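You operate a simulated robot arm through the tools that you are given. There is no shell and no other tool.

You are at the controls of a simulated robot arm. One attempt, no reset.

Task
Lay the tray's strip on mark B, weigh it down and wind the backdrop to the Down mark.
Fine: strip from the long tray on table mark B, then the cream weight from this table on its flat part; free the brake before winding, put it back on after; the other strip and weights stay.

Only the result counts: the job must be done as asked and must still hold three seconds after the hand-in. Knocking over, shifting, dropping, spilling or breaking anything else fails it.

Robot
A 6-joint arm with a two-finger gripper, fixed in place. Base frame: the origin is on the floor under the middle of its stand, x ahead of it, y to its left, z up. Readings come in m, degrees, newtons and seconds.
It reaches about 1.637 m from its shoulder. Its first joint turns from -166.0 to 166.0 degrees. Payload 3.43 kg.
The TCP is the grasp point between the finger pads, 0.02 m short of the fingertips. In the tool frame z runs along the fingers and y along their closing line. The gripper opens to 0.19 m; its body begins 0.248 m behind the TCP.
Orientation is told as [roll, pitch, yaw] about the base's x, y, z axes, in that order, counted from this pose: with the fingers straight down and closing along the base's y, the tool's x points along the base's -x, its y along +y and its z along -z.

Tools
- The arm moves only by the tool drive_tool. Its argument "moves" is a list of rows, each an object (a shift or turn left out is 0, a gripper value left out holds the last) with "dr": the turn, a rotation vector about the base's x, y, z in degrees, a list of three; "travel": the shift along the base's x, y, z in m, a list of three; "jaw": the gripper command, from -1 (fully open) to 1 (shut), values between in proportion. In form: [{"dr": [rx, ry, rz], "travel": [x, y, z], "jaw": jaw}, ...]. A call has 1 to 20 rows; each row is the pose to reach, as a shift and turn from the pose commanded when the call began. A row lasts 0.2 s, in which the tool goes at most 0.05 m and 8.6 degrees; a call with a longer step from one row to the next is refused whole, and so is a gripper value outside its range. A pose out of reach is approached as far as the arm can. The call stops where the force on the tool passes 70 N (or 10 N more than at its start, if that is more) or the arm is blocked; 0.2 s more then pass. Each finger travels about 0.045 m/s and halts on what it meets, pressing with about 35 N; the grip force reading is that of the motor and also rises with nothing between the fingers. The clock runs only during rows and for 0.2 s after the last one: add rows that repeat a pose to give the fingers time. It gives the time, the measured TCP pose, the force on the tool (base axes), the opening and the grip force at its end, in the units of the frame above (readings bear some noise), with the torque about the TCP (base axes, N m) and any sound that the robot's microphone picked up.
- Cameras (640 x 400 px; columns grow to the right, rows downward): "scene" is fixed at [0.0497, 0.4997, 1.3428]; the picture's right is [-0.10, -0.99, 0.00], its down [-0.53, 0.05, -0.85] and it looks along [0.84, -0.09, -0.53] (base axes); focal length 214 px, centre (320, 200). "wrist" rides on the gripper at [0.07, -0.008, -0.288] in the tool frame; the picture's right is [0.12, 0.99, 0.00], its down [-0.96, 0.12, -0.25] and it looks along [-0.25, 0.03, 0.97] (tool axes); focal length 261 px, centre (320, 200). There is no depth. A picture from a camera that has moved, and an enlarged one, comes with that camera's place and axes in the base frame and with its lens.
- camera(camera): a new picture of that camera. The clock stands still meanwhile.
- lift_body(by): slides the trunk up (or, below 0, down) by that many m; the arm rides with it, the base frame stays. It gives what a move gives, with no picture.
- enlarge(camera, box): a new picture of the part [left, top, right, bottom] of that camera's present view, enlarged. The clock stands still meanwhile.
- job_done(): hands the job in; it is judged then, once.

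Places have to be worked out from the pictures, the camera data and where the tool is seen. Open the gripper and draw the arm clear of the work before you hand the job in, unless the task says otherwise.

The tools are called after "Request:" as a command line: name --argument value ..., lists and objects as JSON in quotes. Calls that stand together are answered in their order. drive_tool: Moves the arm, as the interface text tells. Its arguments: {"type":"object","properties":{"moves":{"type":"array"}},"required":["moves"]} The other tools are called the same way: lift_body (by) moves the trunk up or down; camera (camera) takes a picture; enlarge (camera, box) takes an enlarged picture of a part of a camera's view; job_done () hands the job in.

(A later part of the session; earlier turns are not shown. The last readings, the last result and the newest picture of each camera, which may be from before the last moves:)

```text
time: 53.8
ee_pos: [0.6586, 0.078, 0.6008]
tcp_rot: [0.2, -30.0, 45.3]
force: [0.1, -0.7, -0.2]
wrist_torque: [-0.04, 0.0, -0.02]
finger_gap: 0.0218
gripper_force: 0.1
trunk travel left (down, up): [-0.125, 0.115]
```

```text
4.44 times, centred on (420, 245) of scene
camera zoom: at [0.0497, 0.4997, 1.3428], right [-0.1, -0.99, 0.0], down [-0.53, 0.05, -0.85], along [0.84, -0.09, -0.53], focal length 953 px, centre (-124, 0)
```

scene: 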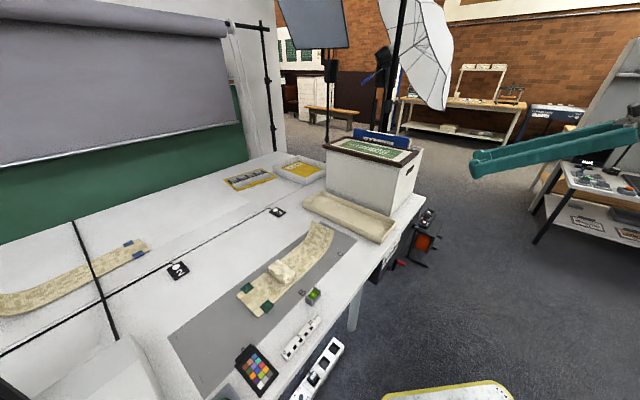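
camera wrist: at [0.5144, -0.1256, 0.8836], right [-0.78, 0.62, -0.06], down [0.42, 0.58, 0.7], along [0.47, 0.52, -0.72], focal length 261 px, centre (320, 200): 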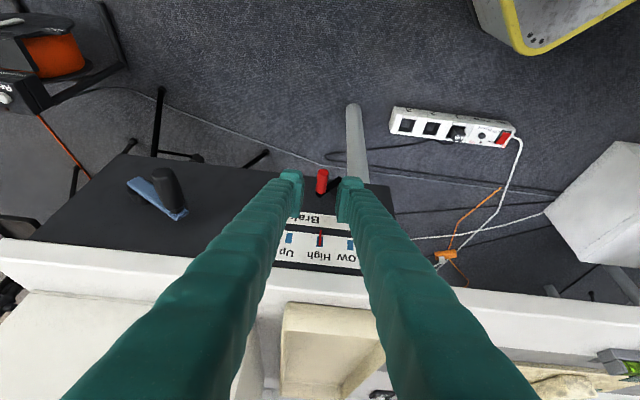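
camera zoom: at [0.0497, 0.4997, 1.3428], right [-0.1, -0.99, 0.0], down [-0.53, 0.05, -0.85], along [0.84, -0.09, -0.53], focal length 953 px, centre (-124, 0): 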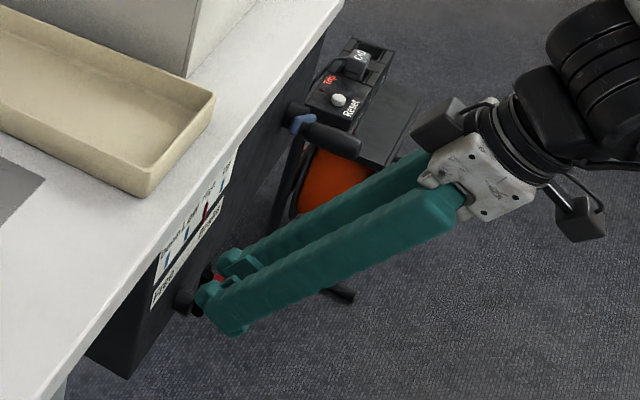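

The lever follows smoothly and is now near vertical. I'll continue to the Free side.

Request:
drive_tool --moves '[{"travel": [-0.0053, 0.0053, -0.0007]}, {"travel": [-0.0111, 0.0111, -0.003]}, {"travel": [-0.0156, 0.0156, -0.006]}, {"travel": [-0.021, 0.021, -0.011]}, {"travel": [-0.021, 0.021, -0.011]}]'

Request:
enlarge --camera "wrist" --box '[260, 110, 400, 230]'

Request:
enlarge --camera "scene" --box '[370, 200, 470, 290]'

```text
time: 55.0
ee_pos: [0.6386, 0.0997, 0.5896]
tcp_rot: [0.2, -30.0, 45.2]
force: [-0.2, 0.1, 0.6]
wrist_torque: [0.03, 0.01, -0.01]
finger_gap: 0.0216
gripper_force: 0.0
trunk travel left (down, up): [-0.125, 0.115]
```

```text
3.33 times, centred on (330, 170) of wrist
camera zoom: at [0.5009, -0.0529, 0.8023], right [-0.78, 0.62, -0.06], down [0.42, 0.58, 0.7], along [0.47, 0.52, -0.72], focal length 869 px, centre (287, 300)
```

zoom: 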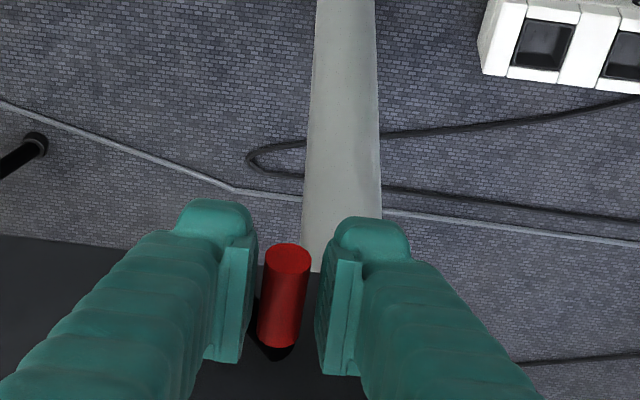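

```text
4.44 times, centred on (420, 245) of scene
camera zoom: at [0.0497, 0.4997, 1.3428], right [-0.1, -0.99, 0.0], down [-0.53, 0.05, -0.85], along [0.84, -0.09, -0.53], focal length 953 px, centre (-124, 0)
```

zoom: 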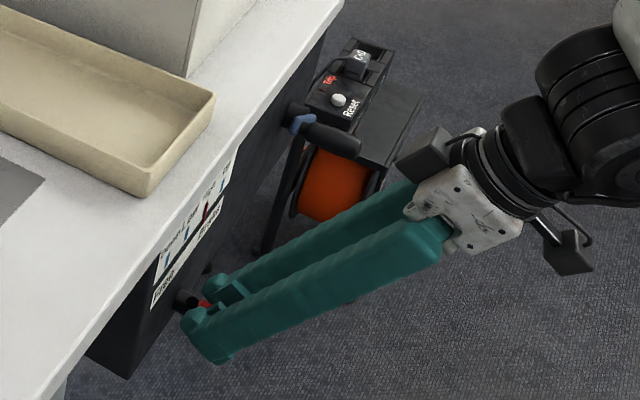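

No resistance yet. I'll continue gently until I feel the stop at Free.

Request:
drive_tool --moves '[{"travel": [-0.003, 0.003, -0.003]}, {"travel": [-0.006, 0.006, -0.007]}, {"travel": [-0.0085, 0.0085, -0.012]}, {"travel": [-0.0085, 0.0085, -0.012]}]'

Request:
enlarge --camera "wrist" --box '[260, 110, 400, 230]'

```text
time: 56.0
ee_pos: [0.6396, 0.1053, 0.5826]
tcp_rot: [0.4, -29.8, 45.2]
force: [-4.2, -14.1, 12.0]
wrist_torque: [-0.06, -0.26, -0.39]
finger_gap: 0.0256
gripper_force: 2.8
out of reach, approached as far as the arm can: row 2, 3, 4
trunk travel left (down, up): [-0.125, 0.115]
```

```text
3.33 times, centred on (330, 170) of wrist
camera zoom: at [0.5037, -0.047, 0.7957], right [-0.78, 0.62, -0.05], down [0.42, 0.59, 0.69], along [0.46, 0.52, -0.72], focal length 869 px, centre (287, 300)
```

zoom: 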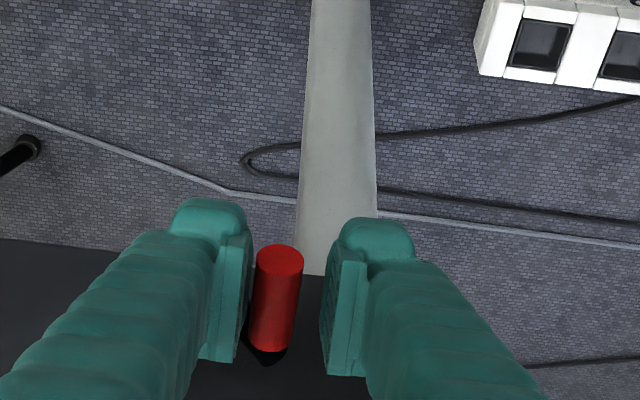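

There's a firm stop at the Free side, with the peg at lateral ≈−0.384 (mirrored from Brake). I'll open slightly, retreat straight up and check the lever.

Request:
drive_tool --moves '[{"travel": [0.002, -0.002, 0.002], "jaw": 0.6}, {"travel": [0.003, -0.003, 0.004]}, {"travel": [0.003, -0.003, 0.03]}, {"travel": [0.003, -0.003, 0.06]}, {"travel": [0.003, -0.01, 0.09]}, {"travel": [0.01, -0.03, 0.12]}, {"travel": [0.02, -0.06, 0.15]}, {"travel": [0.02, -0.09, 0.18]}]'

Request:
camera --camera "wrist"

Request:
enlarge --camera "wrist" --box '[260, 90, 440, 230]'

Request:
enlarge --camera "scene" --box '[370, 200, 470, 290]'

```text
time: 57.8
ee_pos: [0.6603, 0.0166, 0.7625]
tcp_rot: [0.2, -30.1, 45.3]
force: [-0.1, -0.2, -0.1]
wrist_torque: [0.02, 0.06, 0.04]
finger_gap: 0.0381
gripper_force: 0.0
trunk travel left (down, up): [-0.125, 0.115]
```

```text
taken
camera wrist: at [0.5226, -0.1356, 0.9745], right [-0.78, 0.62, -0.06], down [0.42, 0.58, 0.7], along [0.47, 0.52, -0.72], focal length 261 px, centre (320, 200)
```

wrist: 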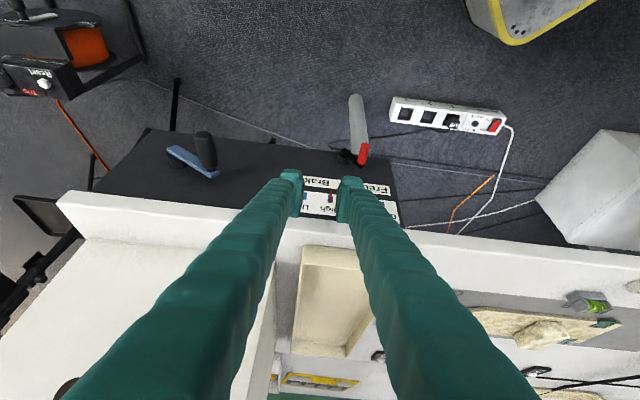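

```text
2.86 times, centred on (350, 160) of wrist
camera zoom: at [0.5226, -0.1356, 0.9745], right [-0.78, 0.62, -0.06], down [0.42, 0.58, 0.7], along [0.47, 0.52, -0.72], focal length 745 px, centre (234, 314)
```

zoom: 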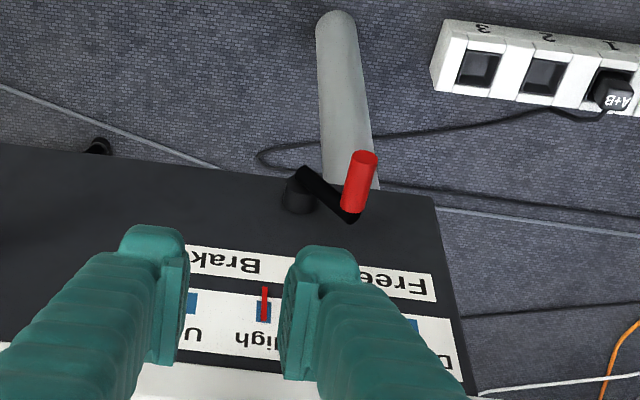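

```text
4.44 times, centred on (420, 245) of scene
camera zoom: at [0.0497, 0.4997, 1.3428], right [-0.1, -0.99, 0.0], down [-0.53, 0.05, -0.85], along [0.84, -0.09, -0.53], focal length 953 px, centre (-124, 0)
```

zoom: 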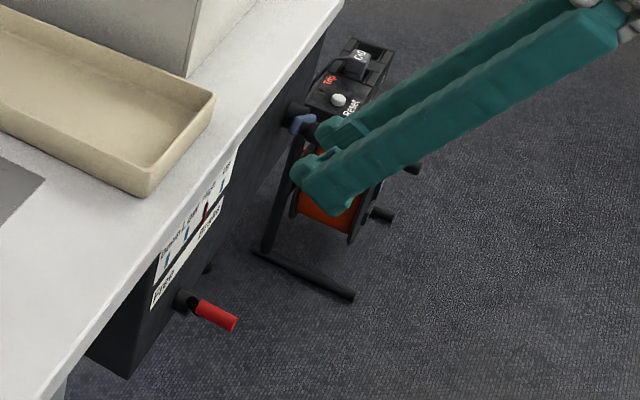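

The brake lever now points at Free and the pointer is still at High. I'll look at the crank from here.

Request:
enlarge --camera "wrist" --box '[130, 110, 270, 220]'

Request:
enlarge --camera "scene" --box '[400, 190, 460, 250]'

```text
3.64 times, centred on (200, 165) of wrist
camera zoom: at [0.5226, -0.1356, 0.9745], right [-0.78, 0.62, -0.06], down [0.42, 0.58, 0.7], along [0.47, 0.52, -0.72], focal length 948 px, centre (756, 327)
```

zoom: 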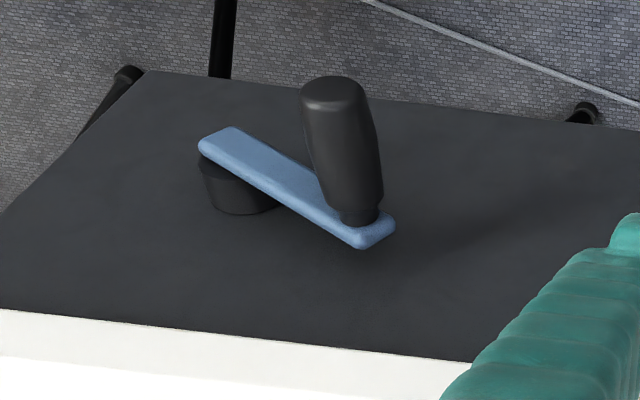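

```text
6.67 times, centred on (430, 220) of scene
camera zoom: at [0.0497, 0.4997, 1.3428], right [-0.1, -0.99, 0.0], down [-0.53, 0.05, -0.85], along [0.84, -0.09, -0.53], focal length 1430 px, centre (-413, 67)
```

zoom: 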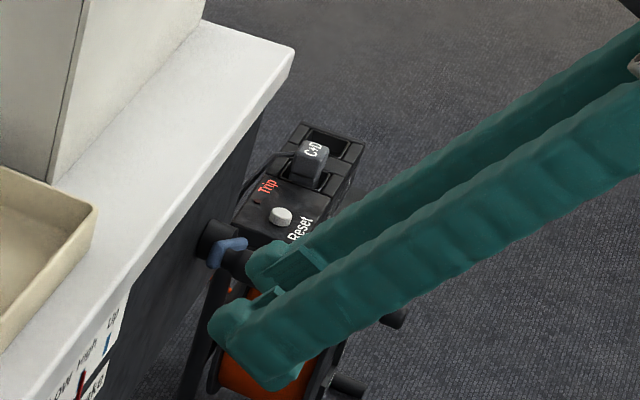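

Crank: hub at lateral −0.705, z 0.6155. The knob is at lateral −0.6285, z 0.657, D 0.489–0.547, giving a radius of 0.087 m at about 28° above horizontal. Moving to a pre-grasp above it.

Request:
drive_tool --moves '[{"travel": [0.027, -0.034, 0], "jaw": 0.37}, {"travel": [0.054, -0.068, 0]}, {"travel": [0.081, -0.102, -0.008]}, {"travel": [0.109, -0.136, -0.018]}, {"travel": [0.109, -0.136, -0.018]}]'

Request:
camera --camera "wrist"

Request:
enlarge --camera "wrist" --box '[240, 90, 420, 230]'

```text
time: 59.0
ee_pos: [0.7696, -0.1203, 0.7435]
tcp_rot: [0.2, -30.0, 45.3]
force: [-0.7, -0.9, -0.3]
wrist_torque: [0.01, -0.02, 0.03]
finger_gap: 0.0598
gripper_force: 0.2
trunk travel left (down, up): [-0.125, 0.115]
```

```text
taken
camera wrist: at [0.6318, -0.2731, 0.9562], right [-0.78, 0.62, -0.06], down [0.42, 0.58, 0.7], along [0.47, 0.52, -0.72], focal length 261 px, centre (320, 200)
```

wrist: 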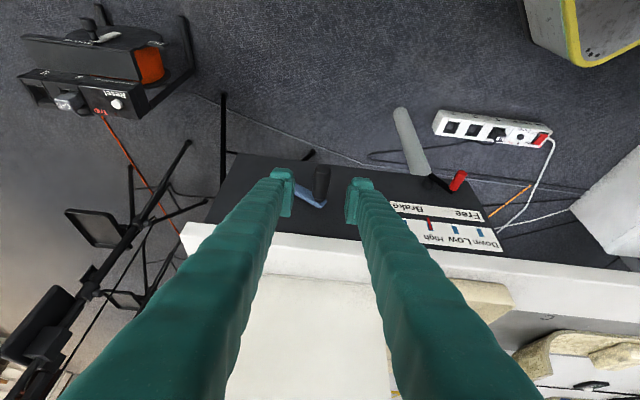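

```text
2.86 times, centred on (330, 160) of wrist
camera zoom: at [0.6318, -0.2731, 0.9562], right [-0.78, 0.62, -0.06], down [0.42, 0.58, 0.7], along [0.47, 0.52, -0.72], focal length 745 px, centre (291, 314)
```

zoom: 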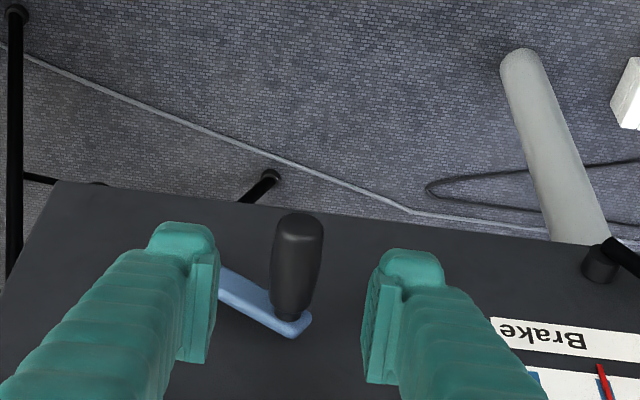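

The knob is centred between the fingers. Advancing 0.1 m along the tool.

Request:
drive_tool --moves '[{"travel": [0.0117, 0.0118, -0.0289]}, {"travel": [0.0235, 0.0237, -0.0577]}, {"travel": [0.0345, 0.0348, -0.0866]}, {"travel": [0.0345, 0.0348, -0.0866]}]'

Request:
enlarge --camera "wrist" --box '[240, 90, 420, 230]'

Request:
enlarge --camera "scene" --box '[380, 180, 480, 270]'

```text
time: 60.0
ee_pos: [0.8039, -0.0852, 0.6569]
tcp_rot: [0.2, -30.0, 45.3]
force: [0.2, 0.3, -0.5]
wrist_torque: [-0.04, -0.06, 0.0]
finger_gap: 0.0598
gripper_force: 0.0
trunk travel left (down, up): [-0.125, 0.115]
```

```text
2.86 times, centred on (330, 160) of wrist
camera zoom: at [0.6664, -0.2375, 0.87], right [-0.78, 0.62, -0.06], down [0.42, 0.58, 0.7], along [0.47, 0.52, -0.72], focal length 745 px, centre (291, 314)
```

zoom: 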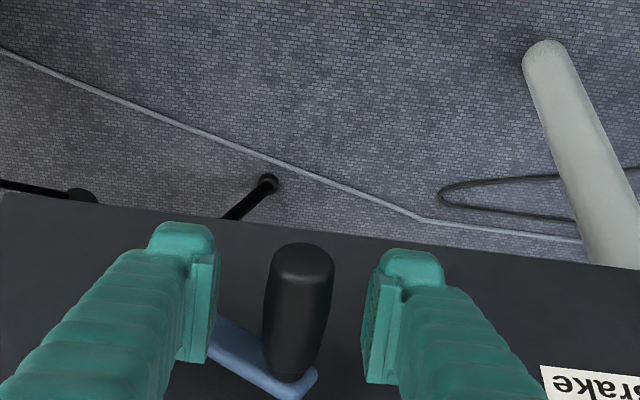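

```text
4.44 times, centred on (430, 225) of scene
camera zoom: at [0.0497, 0.4997, 1.3428], right [-0.1, -0.99, 0.0], down [-0.53, 0.05, -0.85], along [0.84, -0.09, -0.53], focal length 953 px, centre (-169, 89)
```

zoom: 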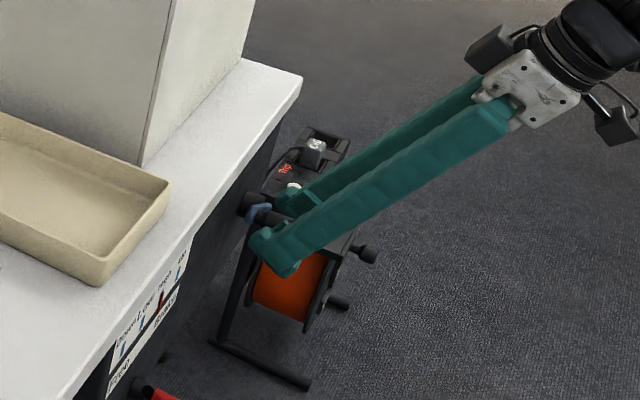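

The knob is well inside the pads. Closing on it.

Request:
drive_tool --moves '[{"jaw": 0.7}, {"jaw": 1}, {"jaw": 1}, {"jaw": 1}]'

Request:
enlarge --camera "wrist" --box '[240, 90, 420, 230]'

Request:
camera --camera "wrist"

```text
time: 61.0
ee_pos: [0.8019, -0.0844, 0.6572]
tcp_rot: [0.4, -30.0, 45.4]
force: [-15.9, 14.8, 0.6]
wrist_torque: [-0.34, 0.34, 0.35]
finger_gap: 0.0243
gripper_force: 45.1
trunk travel left (down, up): [-0.125, 0.115]
```

```text
2.86 times, centred on (330, 160) of wrist
camera zoom: at [0.6658, -0.2367, 0.8702], right [-0.78, 0.62, -0.06], down [0.42, 0.58, 0.7], along [0.47, 0.52, -0.72], focal length 745 px, centre (291, 314)
```

zoom: 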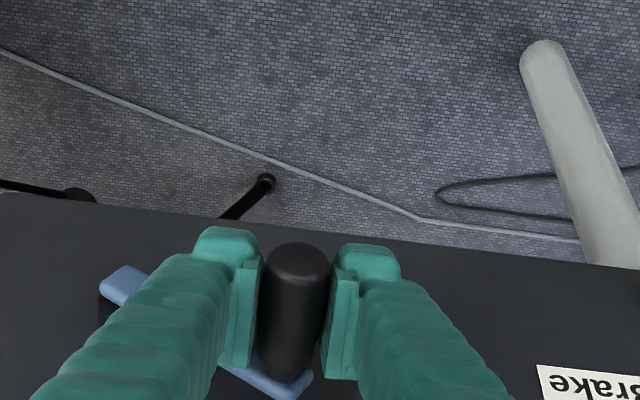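

```text
taken
camera wrist: at [0.6658, -0.2367, 0.8702], right [-0.78, 0.62, -0.06], down [0.42, 0.58, 0.7], along [0.47, 0.52, -0.72], focal length 261 px, centre (320, 200)
```

wrist: 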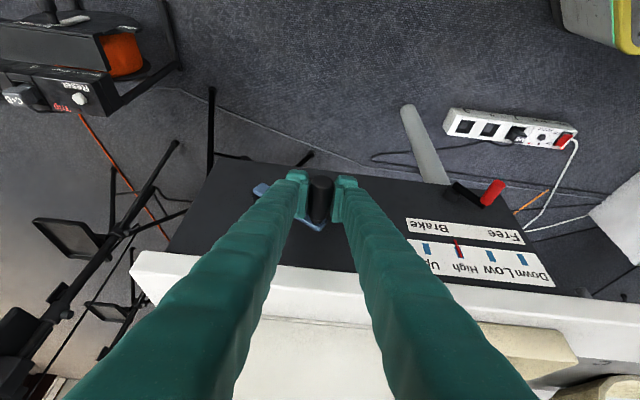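

Gripped (24 mm). The crank knob sits about 2 mm to the +lateral side, so I'll relieve that offset and then test a small crank rotation (downward, φ from 28° to about 8°) to see which way the pointer goes.

Request:
drive_tool --moves '[{"travel": [-0.0016, 0.0016, 0]}, {"travel": [-0.0038, 0.0038, -0.0072]}, {"travel": [-0.0056, 0.0056, -0.0145]}, {"travel": [-0.0072, 0.0072, -0.0218]}, {"travel": [-0.0085, 0.0085, -0.0292]}, {"travel": [-0.0085, 0.0085, -0.0292]}]'

Request:
camera --camera "wrist"

Request:
enlarge --camera "wrist" --box '[240, 130, 560, 310]'

```text
time: 62.4
ee_pos: [0.7949, -0.0752, 0.6281]
tcp_rot: [0.1, -30.1, 45.3]
force: [-1.3, 5.8, -1.2]
wrist_torque: [-0.07, 0.05, 0.12]
finger_gap: 0.024
gripper_force: 44.7
trunk travel left (down, up): [-0.125, 0.115]
```

```text
taken
camera wrist: at [0.6577, -0.2286, 0.8403], right [-0.78, 0.62, -0.06], down [0.42, 0.58, 0.7], along [0.47, 0.52, -0.72], focal length 261 px, centre (320, 200)
```

wrist: 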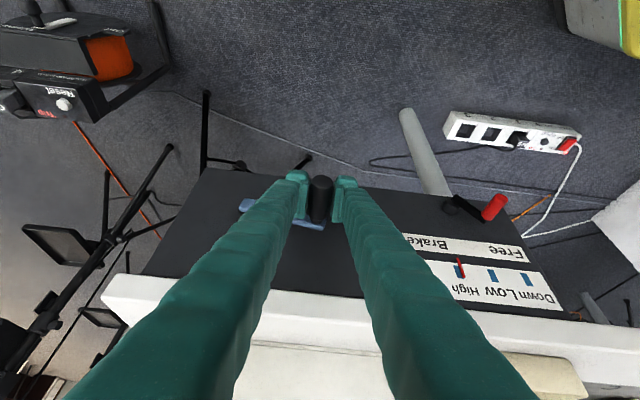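

```text
2.00 times, centred on (400, 220) of wrist
camera zoom: at [0.6577, -0.2286, 0.8403], right [-0.78, 0.62, -0.06], down [0.42, 0.58, 0.7], along [0.47, 0.52, -0.72], focal length 521 px, centre (160, 160)
```

zoom: 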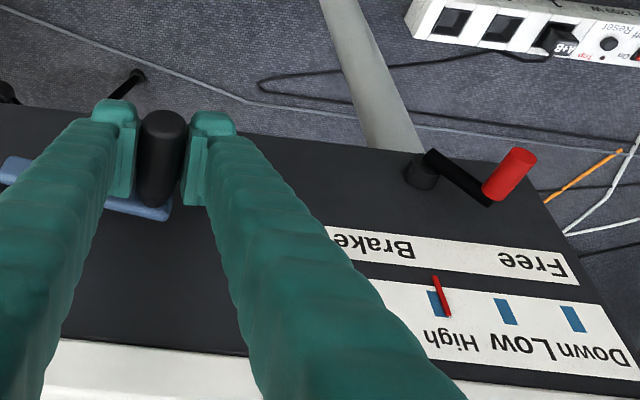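

The crank turns easily. I'll zoom on the scale to see whether the pointer moved.

Request:
enlarge --camera "wrist" --box '[430, 230, 560, 320]'

```text
4.44 times, centred on (495, 275) of wrist
camera zoom: at [0.6577, -0.2286, 0.8403], right [-0.78, 0.62, -0.06], down [0.42, 0.58, 0.7], along [0.47, 0.52, -0.72], focal length 1158 px, centre (-458, -133)
```

zoom: 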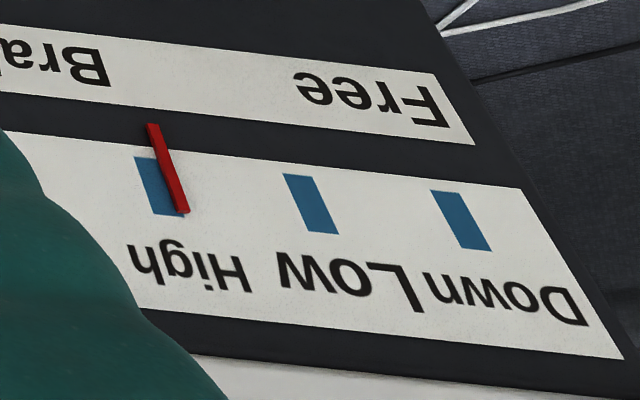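

The pointer has shifted slightly toward Low, so this is the right direction. I'll continue in the same sense for about 60° more.

Request:
drive_tool --moves '[{"travel": [-0.0009, 0.0009, -0.0148]}, {"travel": [0.0001, -0.0001, -0.0301]}, {"travel": [0.0028, -0.0028, -0.0449]}, {"travel": [0.0074, -0.0074, -0.0588]}, {"travel": [0.0136, -0.0136, -0.0714]}, {"travel": [0.0214, -0.0214, -0.0822]}, {"travel": [0.0214, -0.0214, -0.0822]}]'

Request:
camera --camera "wrist"

Request:
enlarge --camera "wrist" --box '[260, 110, 400, 230]'

```text
time: 64.0
ee_pos: [0.8179, -0.0987, 0.5471]
tcp_rot: [0.1, -30.1, 45.2]
force: [16.8, -7.9, 11.6]
wrist_torque: [0.06, -0.06, -0.21]
finger_gap: 0.0241
gripper_force: 45.2
trunk travel left (down, up): [-0.125, 0.115]
```

```text
taken
camera wrist: at [0.6797, -0.251, 0.7597], right [-0.78, 0.63, -0.06], down [0.42, 0.58, 0.7], along [0.47, 0.52, -0.72], focal length 261 px, centre (320, 200)
```

wrist: 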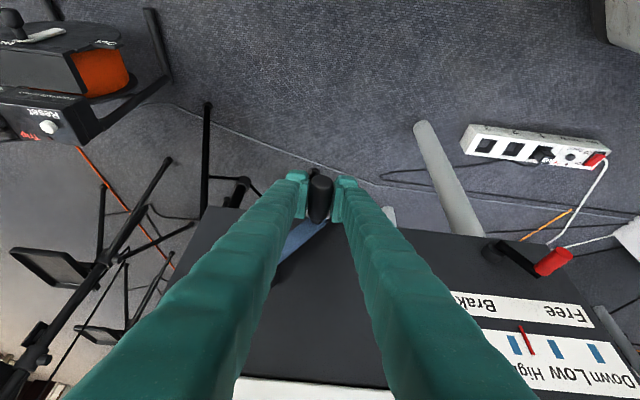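

```text
3.33 times, centred on (330, 170) of wrist
camera zoom: at [0.6797, -0.251, 0.7597], right [-0.78, 0.63, -0.06], down [0.42, 0.58, 0.7], along [0.47, 0.52, -0.72], focal length 869 px, centre (287, 300)
```

zoom: 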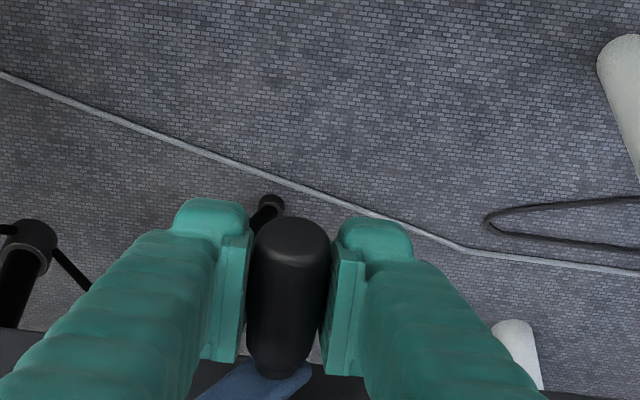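

It works: the pointer is about a third of the way from High to Low after ~80°. Radial force shows the radius is nearer 0.083 m (hub about (−0.698, 0.613)), so I'll correct for that and continue through the bottom of the circle.

Request:
drive_tool --moves '[{"travel": [0.0106, -0.0106, -0.0066]}, {"travel": [0.0202, -0.0202, -0.012]}, {"travel": [0.0302, -0.0302, -0.015]}, {"travel": [0.0404, -0.0404, -0.0155]}, {"travel": [0.0506, -0.0506, -0.0135]}, {"travel": [0.0604, -0.0604, -0.009]}, {"travel": [0.0694, -0.0694, -0.0022]}, {"travel": [0.0694, -0.0694, -0.0022]}]'

Request:
camera --camera "wrist"

Request:
enlarge --camera "wrist" --box '[260, 110, 400, 230]'

```text
time: 65.8
ee_pos: [0.8859, -0.1693, 0.543]
tcp_rot: [0.2, -30.0, 45.2]
force: [5.3, -14.6, -21.0]
wrist_torque: [-0.19, 0.2, -0.17]
finger_gap: 0.0242
gripper_force: 44.4
trunk travel left (down, up): [-0.125, 0.115]
```

```text
taken
camera wrist: at [0.7496, -0.3204, 0.7557], right [-0.78, 0.63, -0.06], down [0.42, 0.58, 0.7], along [0.47, 0.52, -0.72], focal length 261 px, centre (320, 200)
```

wrist: 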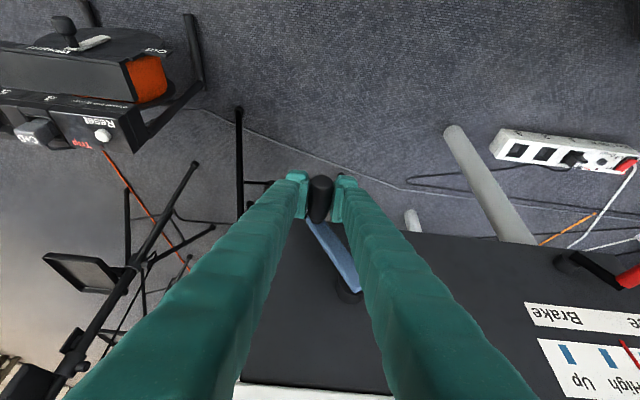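

```text
3.33 times, centred on (330, 170) of wrist
camera zoom: at [0.7496, -0.3204, 0.7557], right [-0.78, 0.63, -0.06], down [0.42, 0.58, 0.7], along [0.47, 0.52, -0.72], focal length 869 px, centre (287, 300)
```

zoom: 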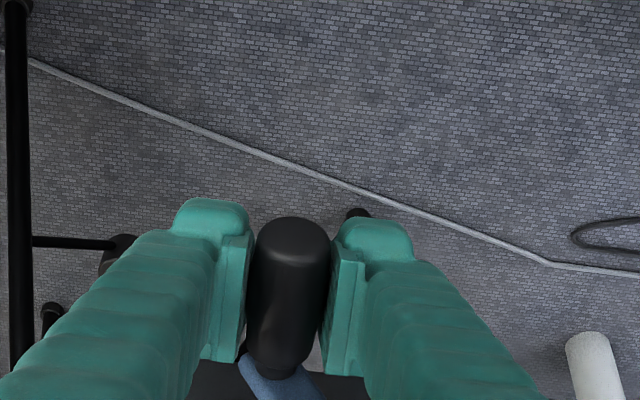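

I refit the circle: hub at (−0.700, 0.6152) with R=0.0857 matches all points. The pointer is roughly half-way between High and Low after ~153°. I'll continue up the far side.

Request:
drive_tool --moves '[{"travel": [0.0105, -0.0105, 0.0088]}, {"travel": [0.0175, -0.0175, 0.0199]}, {"travel": [0.0231, -0.0231, 0.0326]}, {"travel": [0.0271, -0.0271, 0.0465]}, {"travel": [0.0293, -0.0293, 0.0611]}, {"travel": [0.0296, -0.0296, 0.076]}, {"travel": [0.0281, -0.0281, 0.0908]}, {"travel": [0.0249, -0.0249, 0.105]}, {"travel": [0.0199, -0.0199, 0.1182]}, {"travel": [0.0199, -0.0199, 0.1182]}]'

Request:
camera --camera "wrist"

Request:
enlarge --camera "wrist" --box '[260, 110, 400, 230]'

```text
time: 68.0
ee_pos: [0.9036, -0.1856, 0.6634]
tcp_rot: [0.3, -30.0, 45.4]
force: [-22.2, 9.6, -9.0]
wrist_torque: [-0.26, 0.26, 0.37]
finger_gap: 0.0242
gripper_force: 45.0
trunk travel left (down, up): [-0.125, 0.115]
```

```text
taken
camera wrist: at [0.7678, -0.3385, 0.8743], right [-0.78, 0.62, -0.06], down [0.42, 0.58, 0.7], along [0.47, 0.52, -0.72], focal length 261 px, centre (320, 200)
```

wrist: 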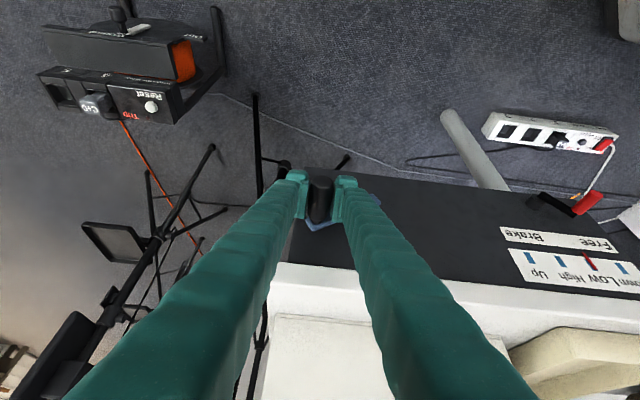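

```text
3.33 times, centred on (330, 170) of wrist
camera zoom: at [0.7678, -0.3385, 0.8743], right [-0.78, 0.62, -0.06], down [0.42, 0.58, 0.7], along [0.47, 0.52, -0.72], focal length 869 px, centre (287, 300)
```

zoom: 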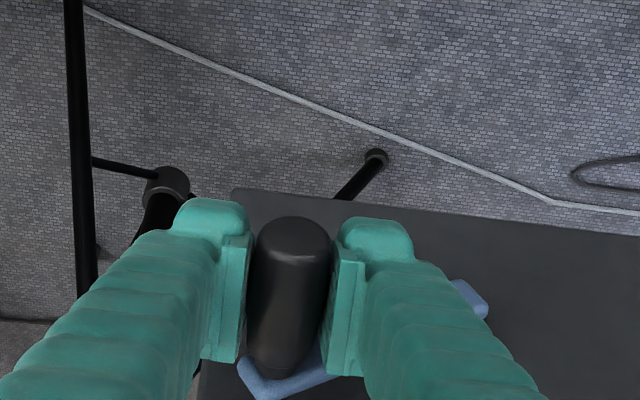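

Let me zoom in on the scale.

Request:
enlarge --camera "wrist" --box '[480, 210, 640, 310]'

Request:
camera --camera "scene"

```text
4.00 times, centred on (560, 260) of wrist
camera zoom: at [0.7678, -0.3385, 0.8743], right [-0.78, 0.62, -0.06], down [0.42, 0.58, 0.7], along [0.47, 0.52, -0.72], focal length 1043 px, centre (-640, -40)
```

zoom: 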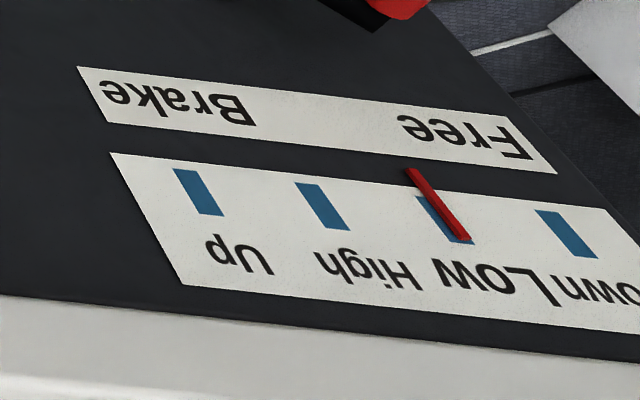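

```text
taken
```

scene: 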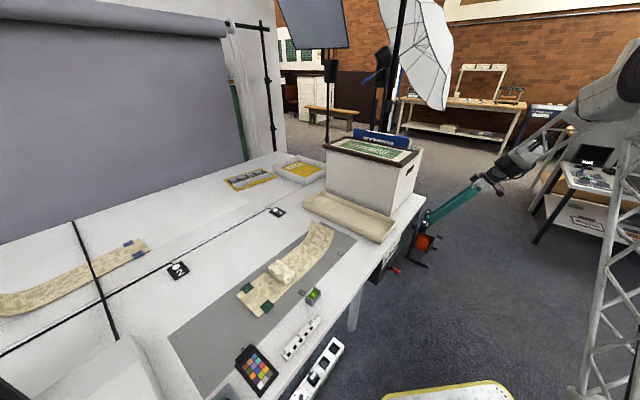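

The backdrop is visibly lower and the pointer is at Low after ~245°, so Down needs about another 245°. I'll continue over the top.

Request:
drive_tool --moves '[{"travel": [-0.0086, 0.0086, 0.0136]}, {"travel": [-0.0166, 0.0166, 0.0232]}, {"travel": [-0.0257, 0.0257, 0.0306]}, {"travel": [-0.0356, 0.0356, 0.0357]}, {"travel": [-0.046, 0.046, 0.0383]}, {"travel": [-0.0564, 0.0564, 0.0383]}, {"travel": [-0.0668, 0.0668, 0.0357]}, {"travel": [-0.0767, 0.0767, 0.0306]}, {"travel": [-0.0858, 0.0858, 0.0232]}, {"travel": [-0.0858, 0.0858, 0.0232]}]'

Request:
camera --camera "wrist"

Request:
enlarge --camera "wrist" --box '[260, 110, 400, 230]'

```text
time: 70.2
ee_pos: [0.8201, -0.1019, 0.6853]
tcp_rot: [0.2, -30.1, 45.2]
force: [13.8, -2.8, -14.3]
wrist_torque: [0.07, -0.1, -0.27]
finger_gap: 0.024
gripper_force: 44.9
trunk travel left (down, up): [-0.125, 0.115]
```

```text
taken
camera wrist: at [0.683, -0.254, 0.8978], right [-0.78, 0.63, -0.06], down [0.42, 0.58, 0.7], along [0.47, 0.52, -0.72], focal length 261 px, centre (320, 200)
```

wrist: 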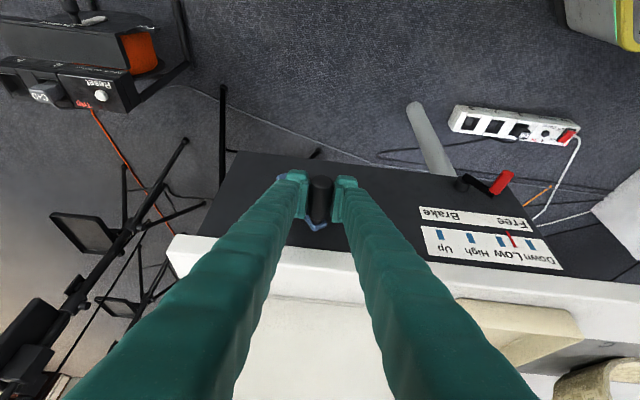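

```text
3.33 times, centred on (330, 170) of wrist
camera zoom: at [0.683, -0.254, 0.8978], right [-0.78, 0.63, -0.06], down [0.42, 0.58, 0.7], along [0.47, 0.52, -0.72], focal length 869 px, centre (287, 300)
```

zoom: 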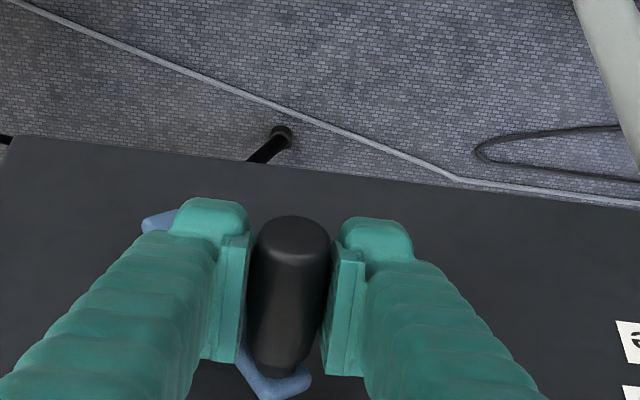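

The pointer is about 0.35 of the way from Low to Down. I'll continue another ~100°, stopping short of the mark.

Request:
drive_tool --moves '[{"travel": [-0.0078, 0.0078, -0.0101]}, {"travel": [-0.0146, 0.0146, -0.0214]}, {"travel": [-0.0198, 0.0198, -0.0342]}, {"travel": [-0.0233, 0.0233, -0.0481]}, {"travel": [-0.0252, 0.0252, -0.0626]}, {"travel": [-0.0252, 0.0252, -0.0774]}, {"travel": [-0.0233, 0.0233, -0.0919]}, {"travel": [-0.0198, 0.0198, -0.1058]}, {"travel": [-0.0146, 0.0146, -0.1186]}, {"travel": [-0.0078, 0.0078, -0.1299]}, {"travel": [-0.0078, 0.0078, -0.1299]}]'

Request:
camera --camera "wrist"

Request:
enlarge --camera "wrist" --box '[440, 250, 640, 400]'

```text
time: 72.6
ee_pos: [0.8119, -0.0929, 0.555]
tcp_rot: [0.3, -30.0, 45.3]
force: [5.6, 6.7, -8.6]
wrist_torque: [-0.07, 0.1, 0.03]
finger_gap: 0.0242
gripper_force: 44.9
trunk travel left (down, up): [-0.125, 0.115]
```

```text
taken
camera wrist: at [0.6748, -0.2458, 0.7675], right [-0.78, 0.62, -0.06], down [0.42, 0.58, 0.7], along [0.47, 0.52, -0.72], focal length 261 px, centre (320, 200)
```

wrist: 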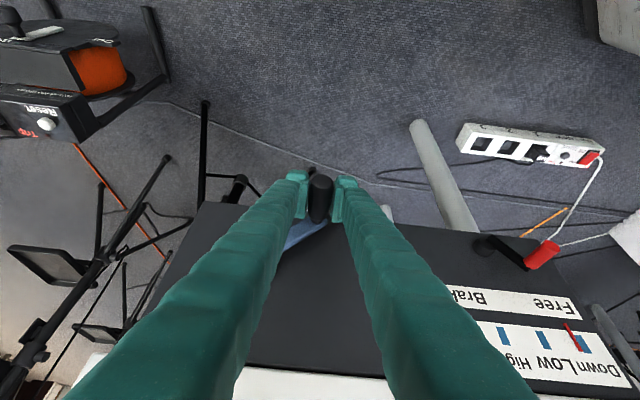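

```text
2.67 times, centred on (540, 325) of wrist
camera zoom: at [0.6748, -0.2458, 0.7675], right [-0.78, 0.62, -0.06], down [0.42, 0.58, 0.7], along [0.47, 0.52, -0.72], focal length 695 px, centre (-267, -133)
```

zoom: 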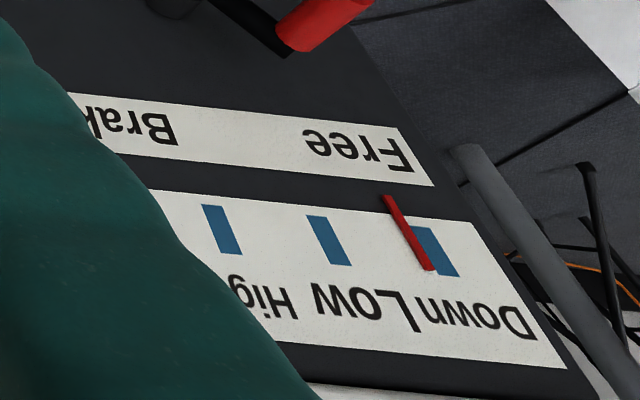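

The pointer is about 0.2 of a spacing short of Down, which is roughly 45–50° of crank. I'll advance ~37° and check again.

Request:
drive_tool --moves '[{"travel": [0.008, -0.008, -0.0095]}, {"travel": [0.017, -0.017, -0.0169]}, {"travel": [0.0269, -0.0269, -0.0219]}, {"travel": [0.0341, -0.0341, -0.024]}, {"travel": [0.0341, -0.0341, -0.024]}]'

Request:
camera --camera "wrist"

Request:
enlarge --camera "wrist" --box '[480, 250, 640, 400]'

```text
time: 73.8
ee_pos: [0.8464, -0.1274, 0.5307]
tcp_rot: [0.1, -29.9, 45.3]
force: [5.6, 5.7, -11.0]
wrist_torque: [-0.12, 0.12, 0.03]
finger_gap: 0.0241
gripper_force: 45.5
trunk travel left (down, up): [-0.125, 0.115]
```

```text
taken
camera wrist: at [0.7092, -0.2801, 0.7434], right [-0.78, 0.62, -0.06], down [0.42, 0.58, 0.7], along [0.47, 0.52, -0.72], focal length 261 px, centre (320, 200)
```

wrist: 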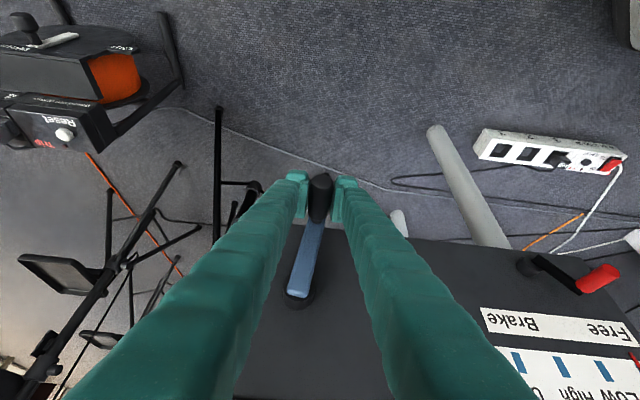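

```text
2.67 times, centred on (560, 325) of wrist
camera zoom: at [0.7092, -0.2801, 0.7434], right [-0.78, 0.62, -0.06], down [0.42, 0.58, 0.7], along [0.47, 0.52, -0.72], focal length 695 px, centre (-320, -133)
```

zoom: 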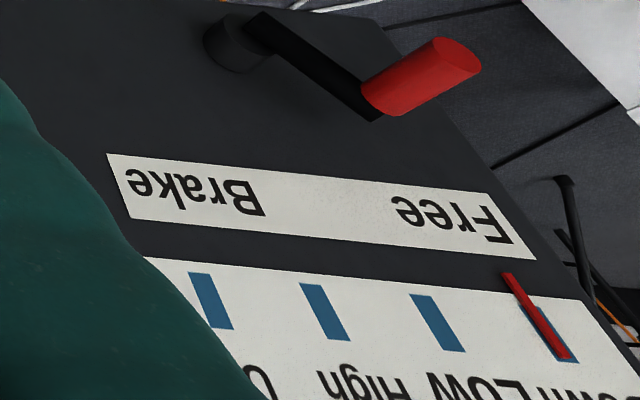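

Close to Down, but this oblique view has parallax. I'll check the scale from the scene camera.

Request:
enlarge --camera "scene" --box '[370, 225, 420, 275]'

Request:
enlarge --camera "wrist" --box '[580, 320, 640, 400]'

```text
8.00 times, centred on (395, 250) of scene
camera zoom: at [0.0497, 0.4997, 1.3428], right [-0.1, -0.99, 0.0], down [-0.53, 0.05, -0.85], along [0.84, -0.09, -0.53], focal length 1716 px, centre (-280, -200)
```

zoom: 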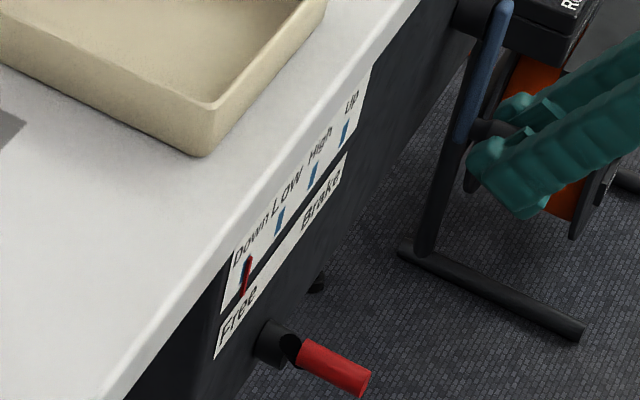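

```text
5.00 times, centred on (610, 360) of wrist
camera zoom: at [0.7092, -0.2801, 0.7434], right [-0.78, 0.62, -0.06], down [0.42, 0.58, 0.7], along [0.47, 0.52, -0.72], focal length 1303 px, centre (-1130, -600)
```

zoom: 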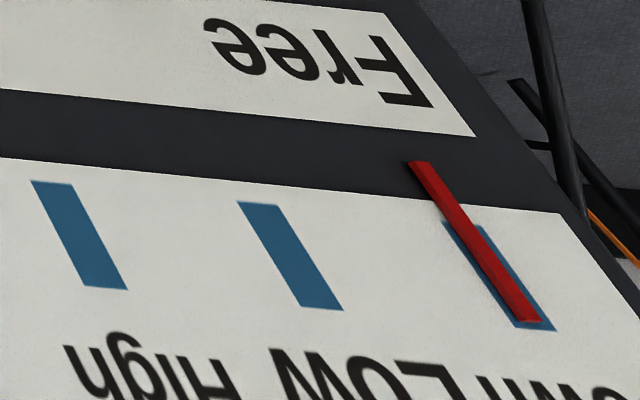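

Let me zoom in more tightly on the Down mark from the scene camera.

Request:
enlarge --camera "scene" --box '[384, 234, 416, 266]'

```text
12.50 times, centred on (400, 250) of scene
camera zoom: at [0.0497, 0.4997, 1.3428], right [-0.1, -0.99, 0.0], down [-0.53, 0.05, -0.85], along [0.84, -0.09, -0.53], focal length 2681 px, centre (-680, -425)
```

zoom: 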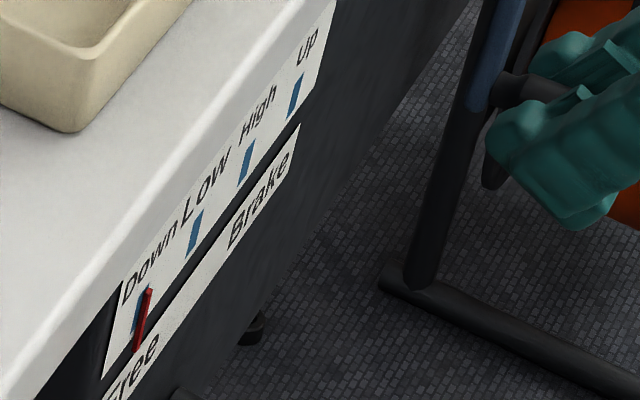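

Combining both views, the pointer is about 1 mm (6–8° of crank) short of the Down centre. I'll advance the last ~8°.

Request:
drive_tool --moves '[{"travel": [0.004, -0.004, -0.0005]}, {"travel": [0.0078, -0.0078, -0.0008]}, {"travel": [0.0078, -0.0078, -0.0008]}]'

Request:
enlarge --camera "scene" --box '[384, 234, 416, 266]'

Request:
enlarge --camera "wrist" --box '[580, 320, 640, 400]'

```text
time: 74.6
ee_pos: [0.8542, -0.1352, 0.5299]
tcp_rot: [0.2, -30.1, 45.3]
force: [-2.7, 3.2, -11.1]
wrist_torque: [-0.26, 0.21, 0.06]
finger_gap: 0.024
gripper_force: 45.0
trunk travel left (down, up): [-0.125, 0.115]
```

```text
12.50 times, centred on (400, 250) of scene
camera zoom: at [0.0497, 0.4997, 1.3428], right [-0.1, -0.99, 0.0], down [-0.53, 0.05, -0.85], along [0.84, -0.09, -0.53], focal length 2681 px, centre (-680, -425)
```

zoom: 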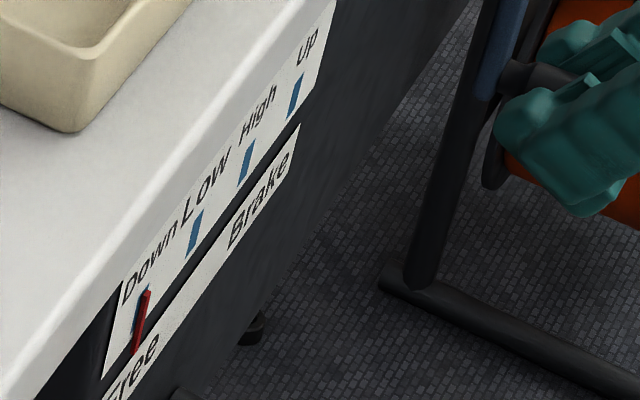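

```text
5.00 times, centred on (610, 360) of wrist
camera zoom: at [0.7168, -0.2878, 0.7427], right [-0.78, 0.62, -0.06], down [0.42, 0.58, 0.7], along [0.47, 0.52, -0.72], focal length 1303 px, centre (-1130, -600)
```

zoom: 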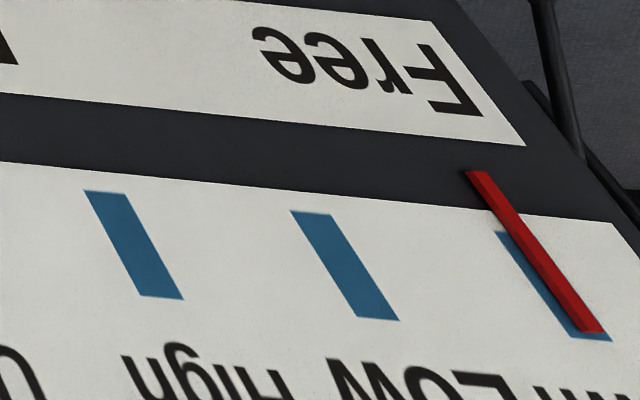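

The pointer is now within about a millimetre of the Down mark from both views. Releasing the knob and retreating along the tool axis.

Request:
drive_tool --moves '[{"jaw": 0.7}, {"jaw": 0.5}, {"jaw": 0.37}, {"jaw": 0.37}, {"travel": [-0.009, -0.009, 0.022], "jaw": 0.37}, {"travel": [-0.018, -0.018, 0.0435]}, {"travel": [-0.028, -0.0283, 0.069]}, {"travel": [-0.042, -0.0426, 0.104]}, {"travel": [-0.042, -0.0426, 0.104]}]'

Request:
camera --camera "wrist"

Request:
enlarge --camera "scene" --box '[384, 234, 416, 266]'

```text
time: 76.6
ee_pos: [0.8116, -0.1768, 0.6354]
tcp_rot: [0.2, -30.0, 45.3]
force: [-0.7, 0.8, 0.4]
wrist_torque: [0.0, 0.03, 0.02]
finger_gap: 0.0598
gripper_force: 0.1
trunk travel left (down, up): [-0.125, 0.115]
```

```text
taken
camera wrist: at [0.6748, -0.3299, 0.8474], right [-0.78, 0.62, -0.06], down [0.42, 0.58, 0.7], along [0.47, 0.52, -0.72], focal length 261 px, centre (320, 200)
```

wrist: 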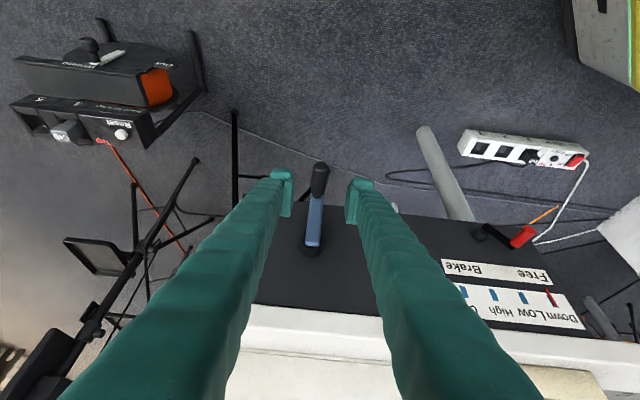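

```text
12.50 times, centred on (400, 250) of scene
camera zoom: at [0.0497, 0.4997, 1.3428], right [-0.1, -0.99, 0.0], down [-0.53, 0.05, -0.85], along [0.84, -0.09, -0.53], focal length 2681 px, centre (-680, -425)
```

zoom: 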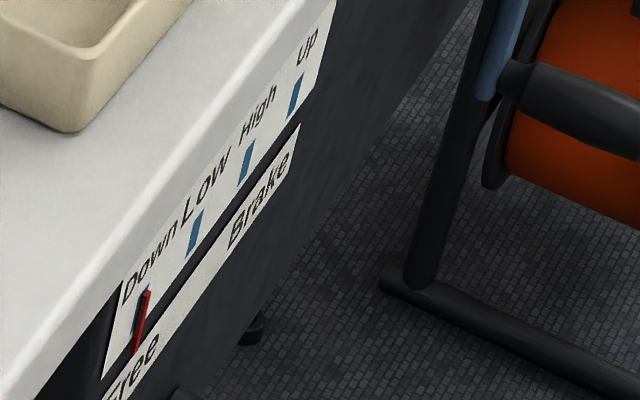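

The pointer stayed put after release. I'll rise and move back toward the brake lever for a more frontal look at the scale.

Request:
drive_tool --moves '[{"travel": [-0.01, 0.01, 0.045], "jaw": 0.6}, {"travel": [-0.02, 0.02, 0.09]}, {"travel": [-0.045, 0.055, 0.12]}, {"travel": [-0.07, 0.09, 0.127]}, {"travel": [-0.097, 0.125, 0.127]}, {"travel": [-0.124, 0.16, 0.127]}, {"travel": [-0.1516, 0.1934, 0.127]}, {"travel": [-0.1516, 0.1934, 0.127]}]'

Request:
camera --camera "wrist"

Request:
enlarge --camera "wrist" --box '[270, 100, 430, 240]'

```text
refused: row 3 steps farther than a row can; nothing moved
```

```text
taken
camera wrist: at [0.6748, -0.3299, 0.8474], right [-0.78, 0.62, -0.06], down [0.42, 0.58, 0.7], along [0.47, 0.52, -0.72], focal length 261 px, centre (320, 200)
```

wrist: 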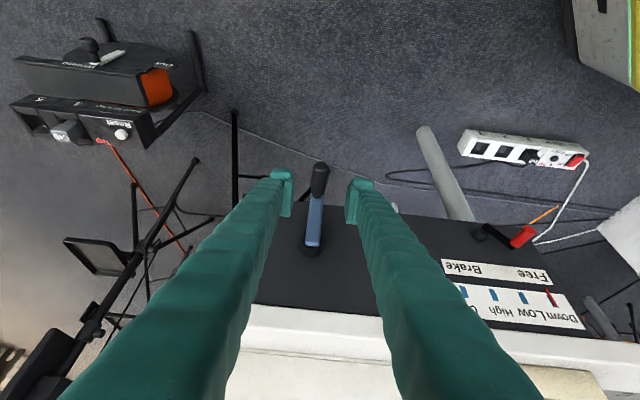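

```text
2.86 times, centred on (350, 170) of wrist
camera zoom: at [0.6748, -0.3299, 0.8474], right [-0.78, 0.62, -0.06], down [0.42, 0.58, 0.7], along [0.47, 0.52, -0.72], focal length 745 px, centre (234, 286)
```

zoom: 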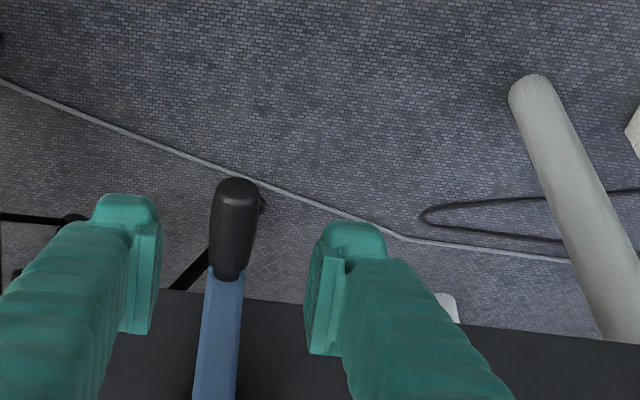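

One row step was too long and the call was refused, so nothing moved. Retrying with shorter steps.

Request:
drive_tool --moves '[{"travel": [-0.008, 0.008, 0.04], "jaw": 0.6}, {"travel": [-0.016, 0.016, 0.08]}, {"travel": [-0.03, 0.035, 0.115]}, {"travel": [-0.052, 0.064, 0.127]}, {"travel": [-0.077, 0.097, 0.127]}, {"travel": [-0.102, 0.13, 0.127]}, {"travel": [-0.127, 0.163, 0.127]}, {"travel": [-0.1516, 0.1934, 0.127]}, {"travel": [-0.1516, 0.1934, 0.127]}]'

Request:
camera --camera "wrist"

Request:
enlarge --camera "wrist" --box '[270, 100, 430, 240]'

```text
time: 78.6
ee_pos: [0.6605, 0.0153, 0.7629]
tcp_rot: [0.1, -30.0, 45.3]
force: [-0.2, -0.6, 0.2]
wrist_torque: [0.01, 0.04, 0.02]
finger_gap: 0.0379
gripper_force: 0.1
trunk travel left (down, up): [-0.125, 0.115]
```

```text
taken
camera wrist: at [0.5233, -0.1374, 0.9746], right [-0.78, 0.62, -0.06], down [0.42, 0.58, 0.7], along [0.47, 0.52, -0.72], focal length 261 px, centre (320, 200)
```

wrist: 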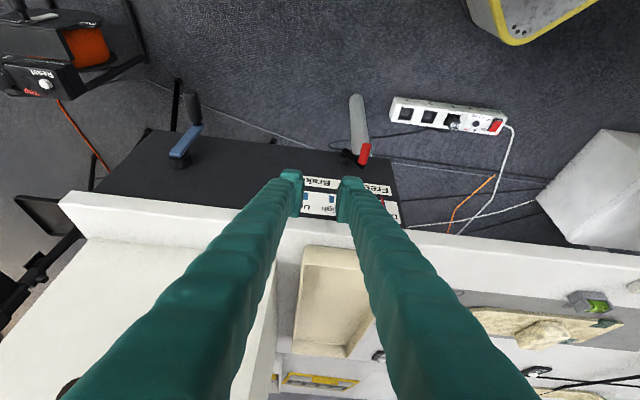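

```text
2.86 times, centred on (350, 170) of wrist
camera zoom: at [0.5233, -0.1374, 0.9746], right [-0.78, 0.62, -0.06], down [0.42, 0.58, 0.7], along [0.47, 0.52, -0.72], focal length 745 px, centre (234, 286)
```

zoom: 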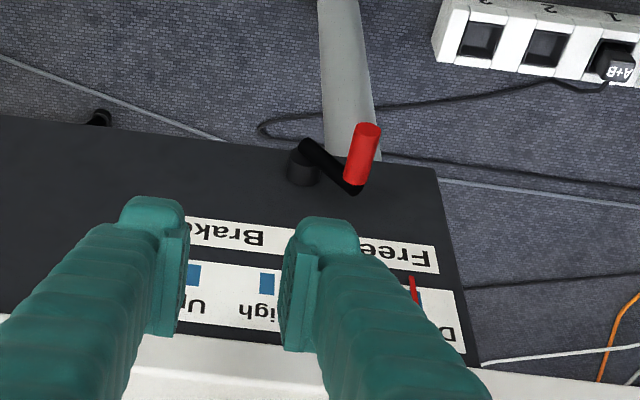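

Zooming in on the Down mark from this more frontal angle.

Request:
enlarge --camera "wrist" --box '[360, 180, 410, 225]'

```text
8.89 times, centred on (385, 202) of wrist
camera zoom: at [0.5233, -0.1374, 0.9746], right [-0.78, 0.62, -0.06], down [0.42, 0.58, 0.7], along [0.47, 0.52, -0.72], focal length 2317 px, centre (-258, 178)
```

zoom: 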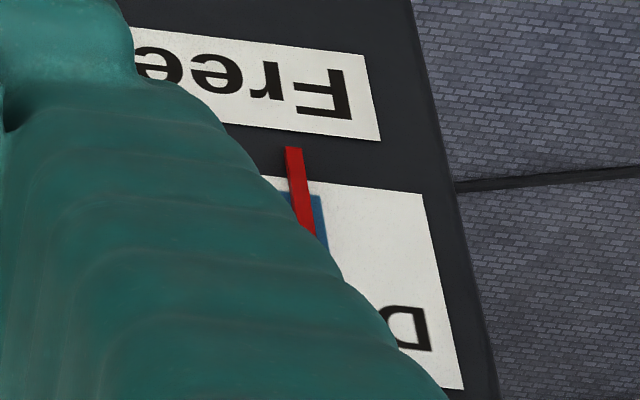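

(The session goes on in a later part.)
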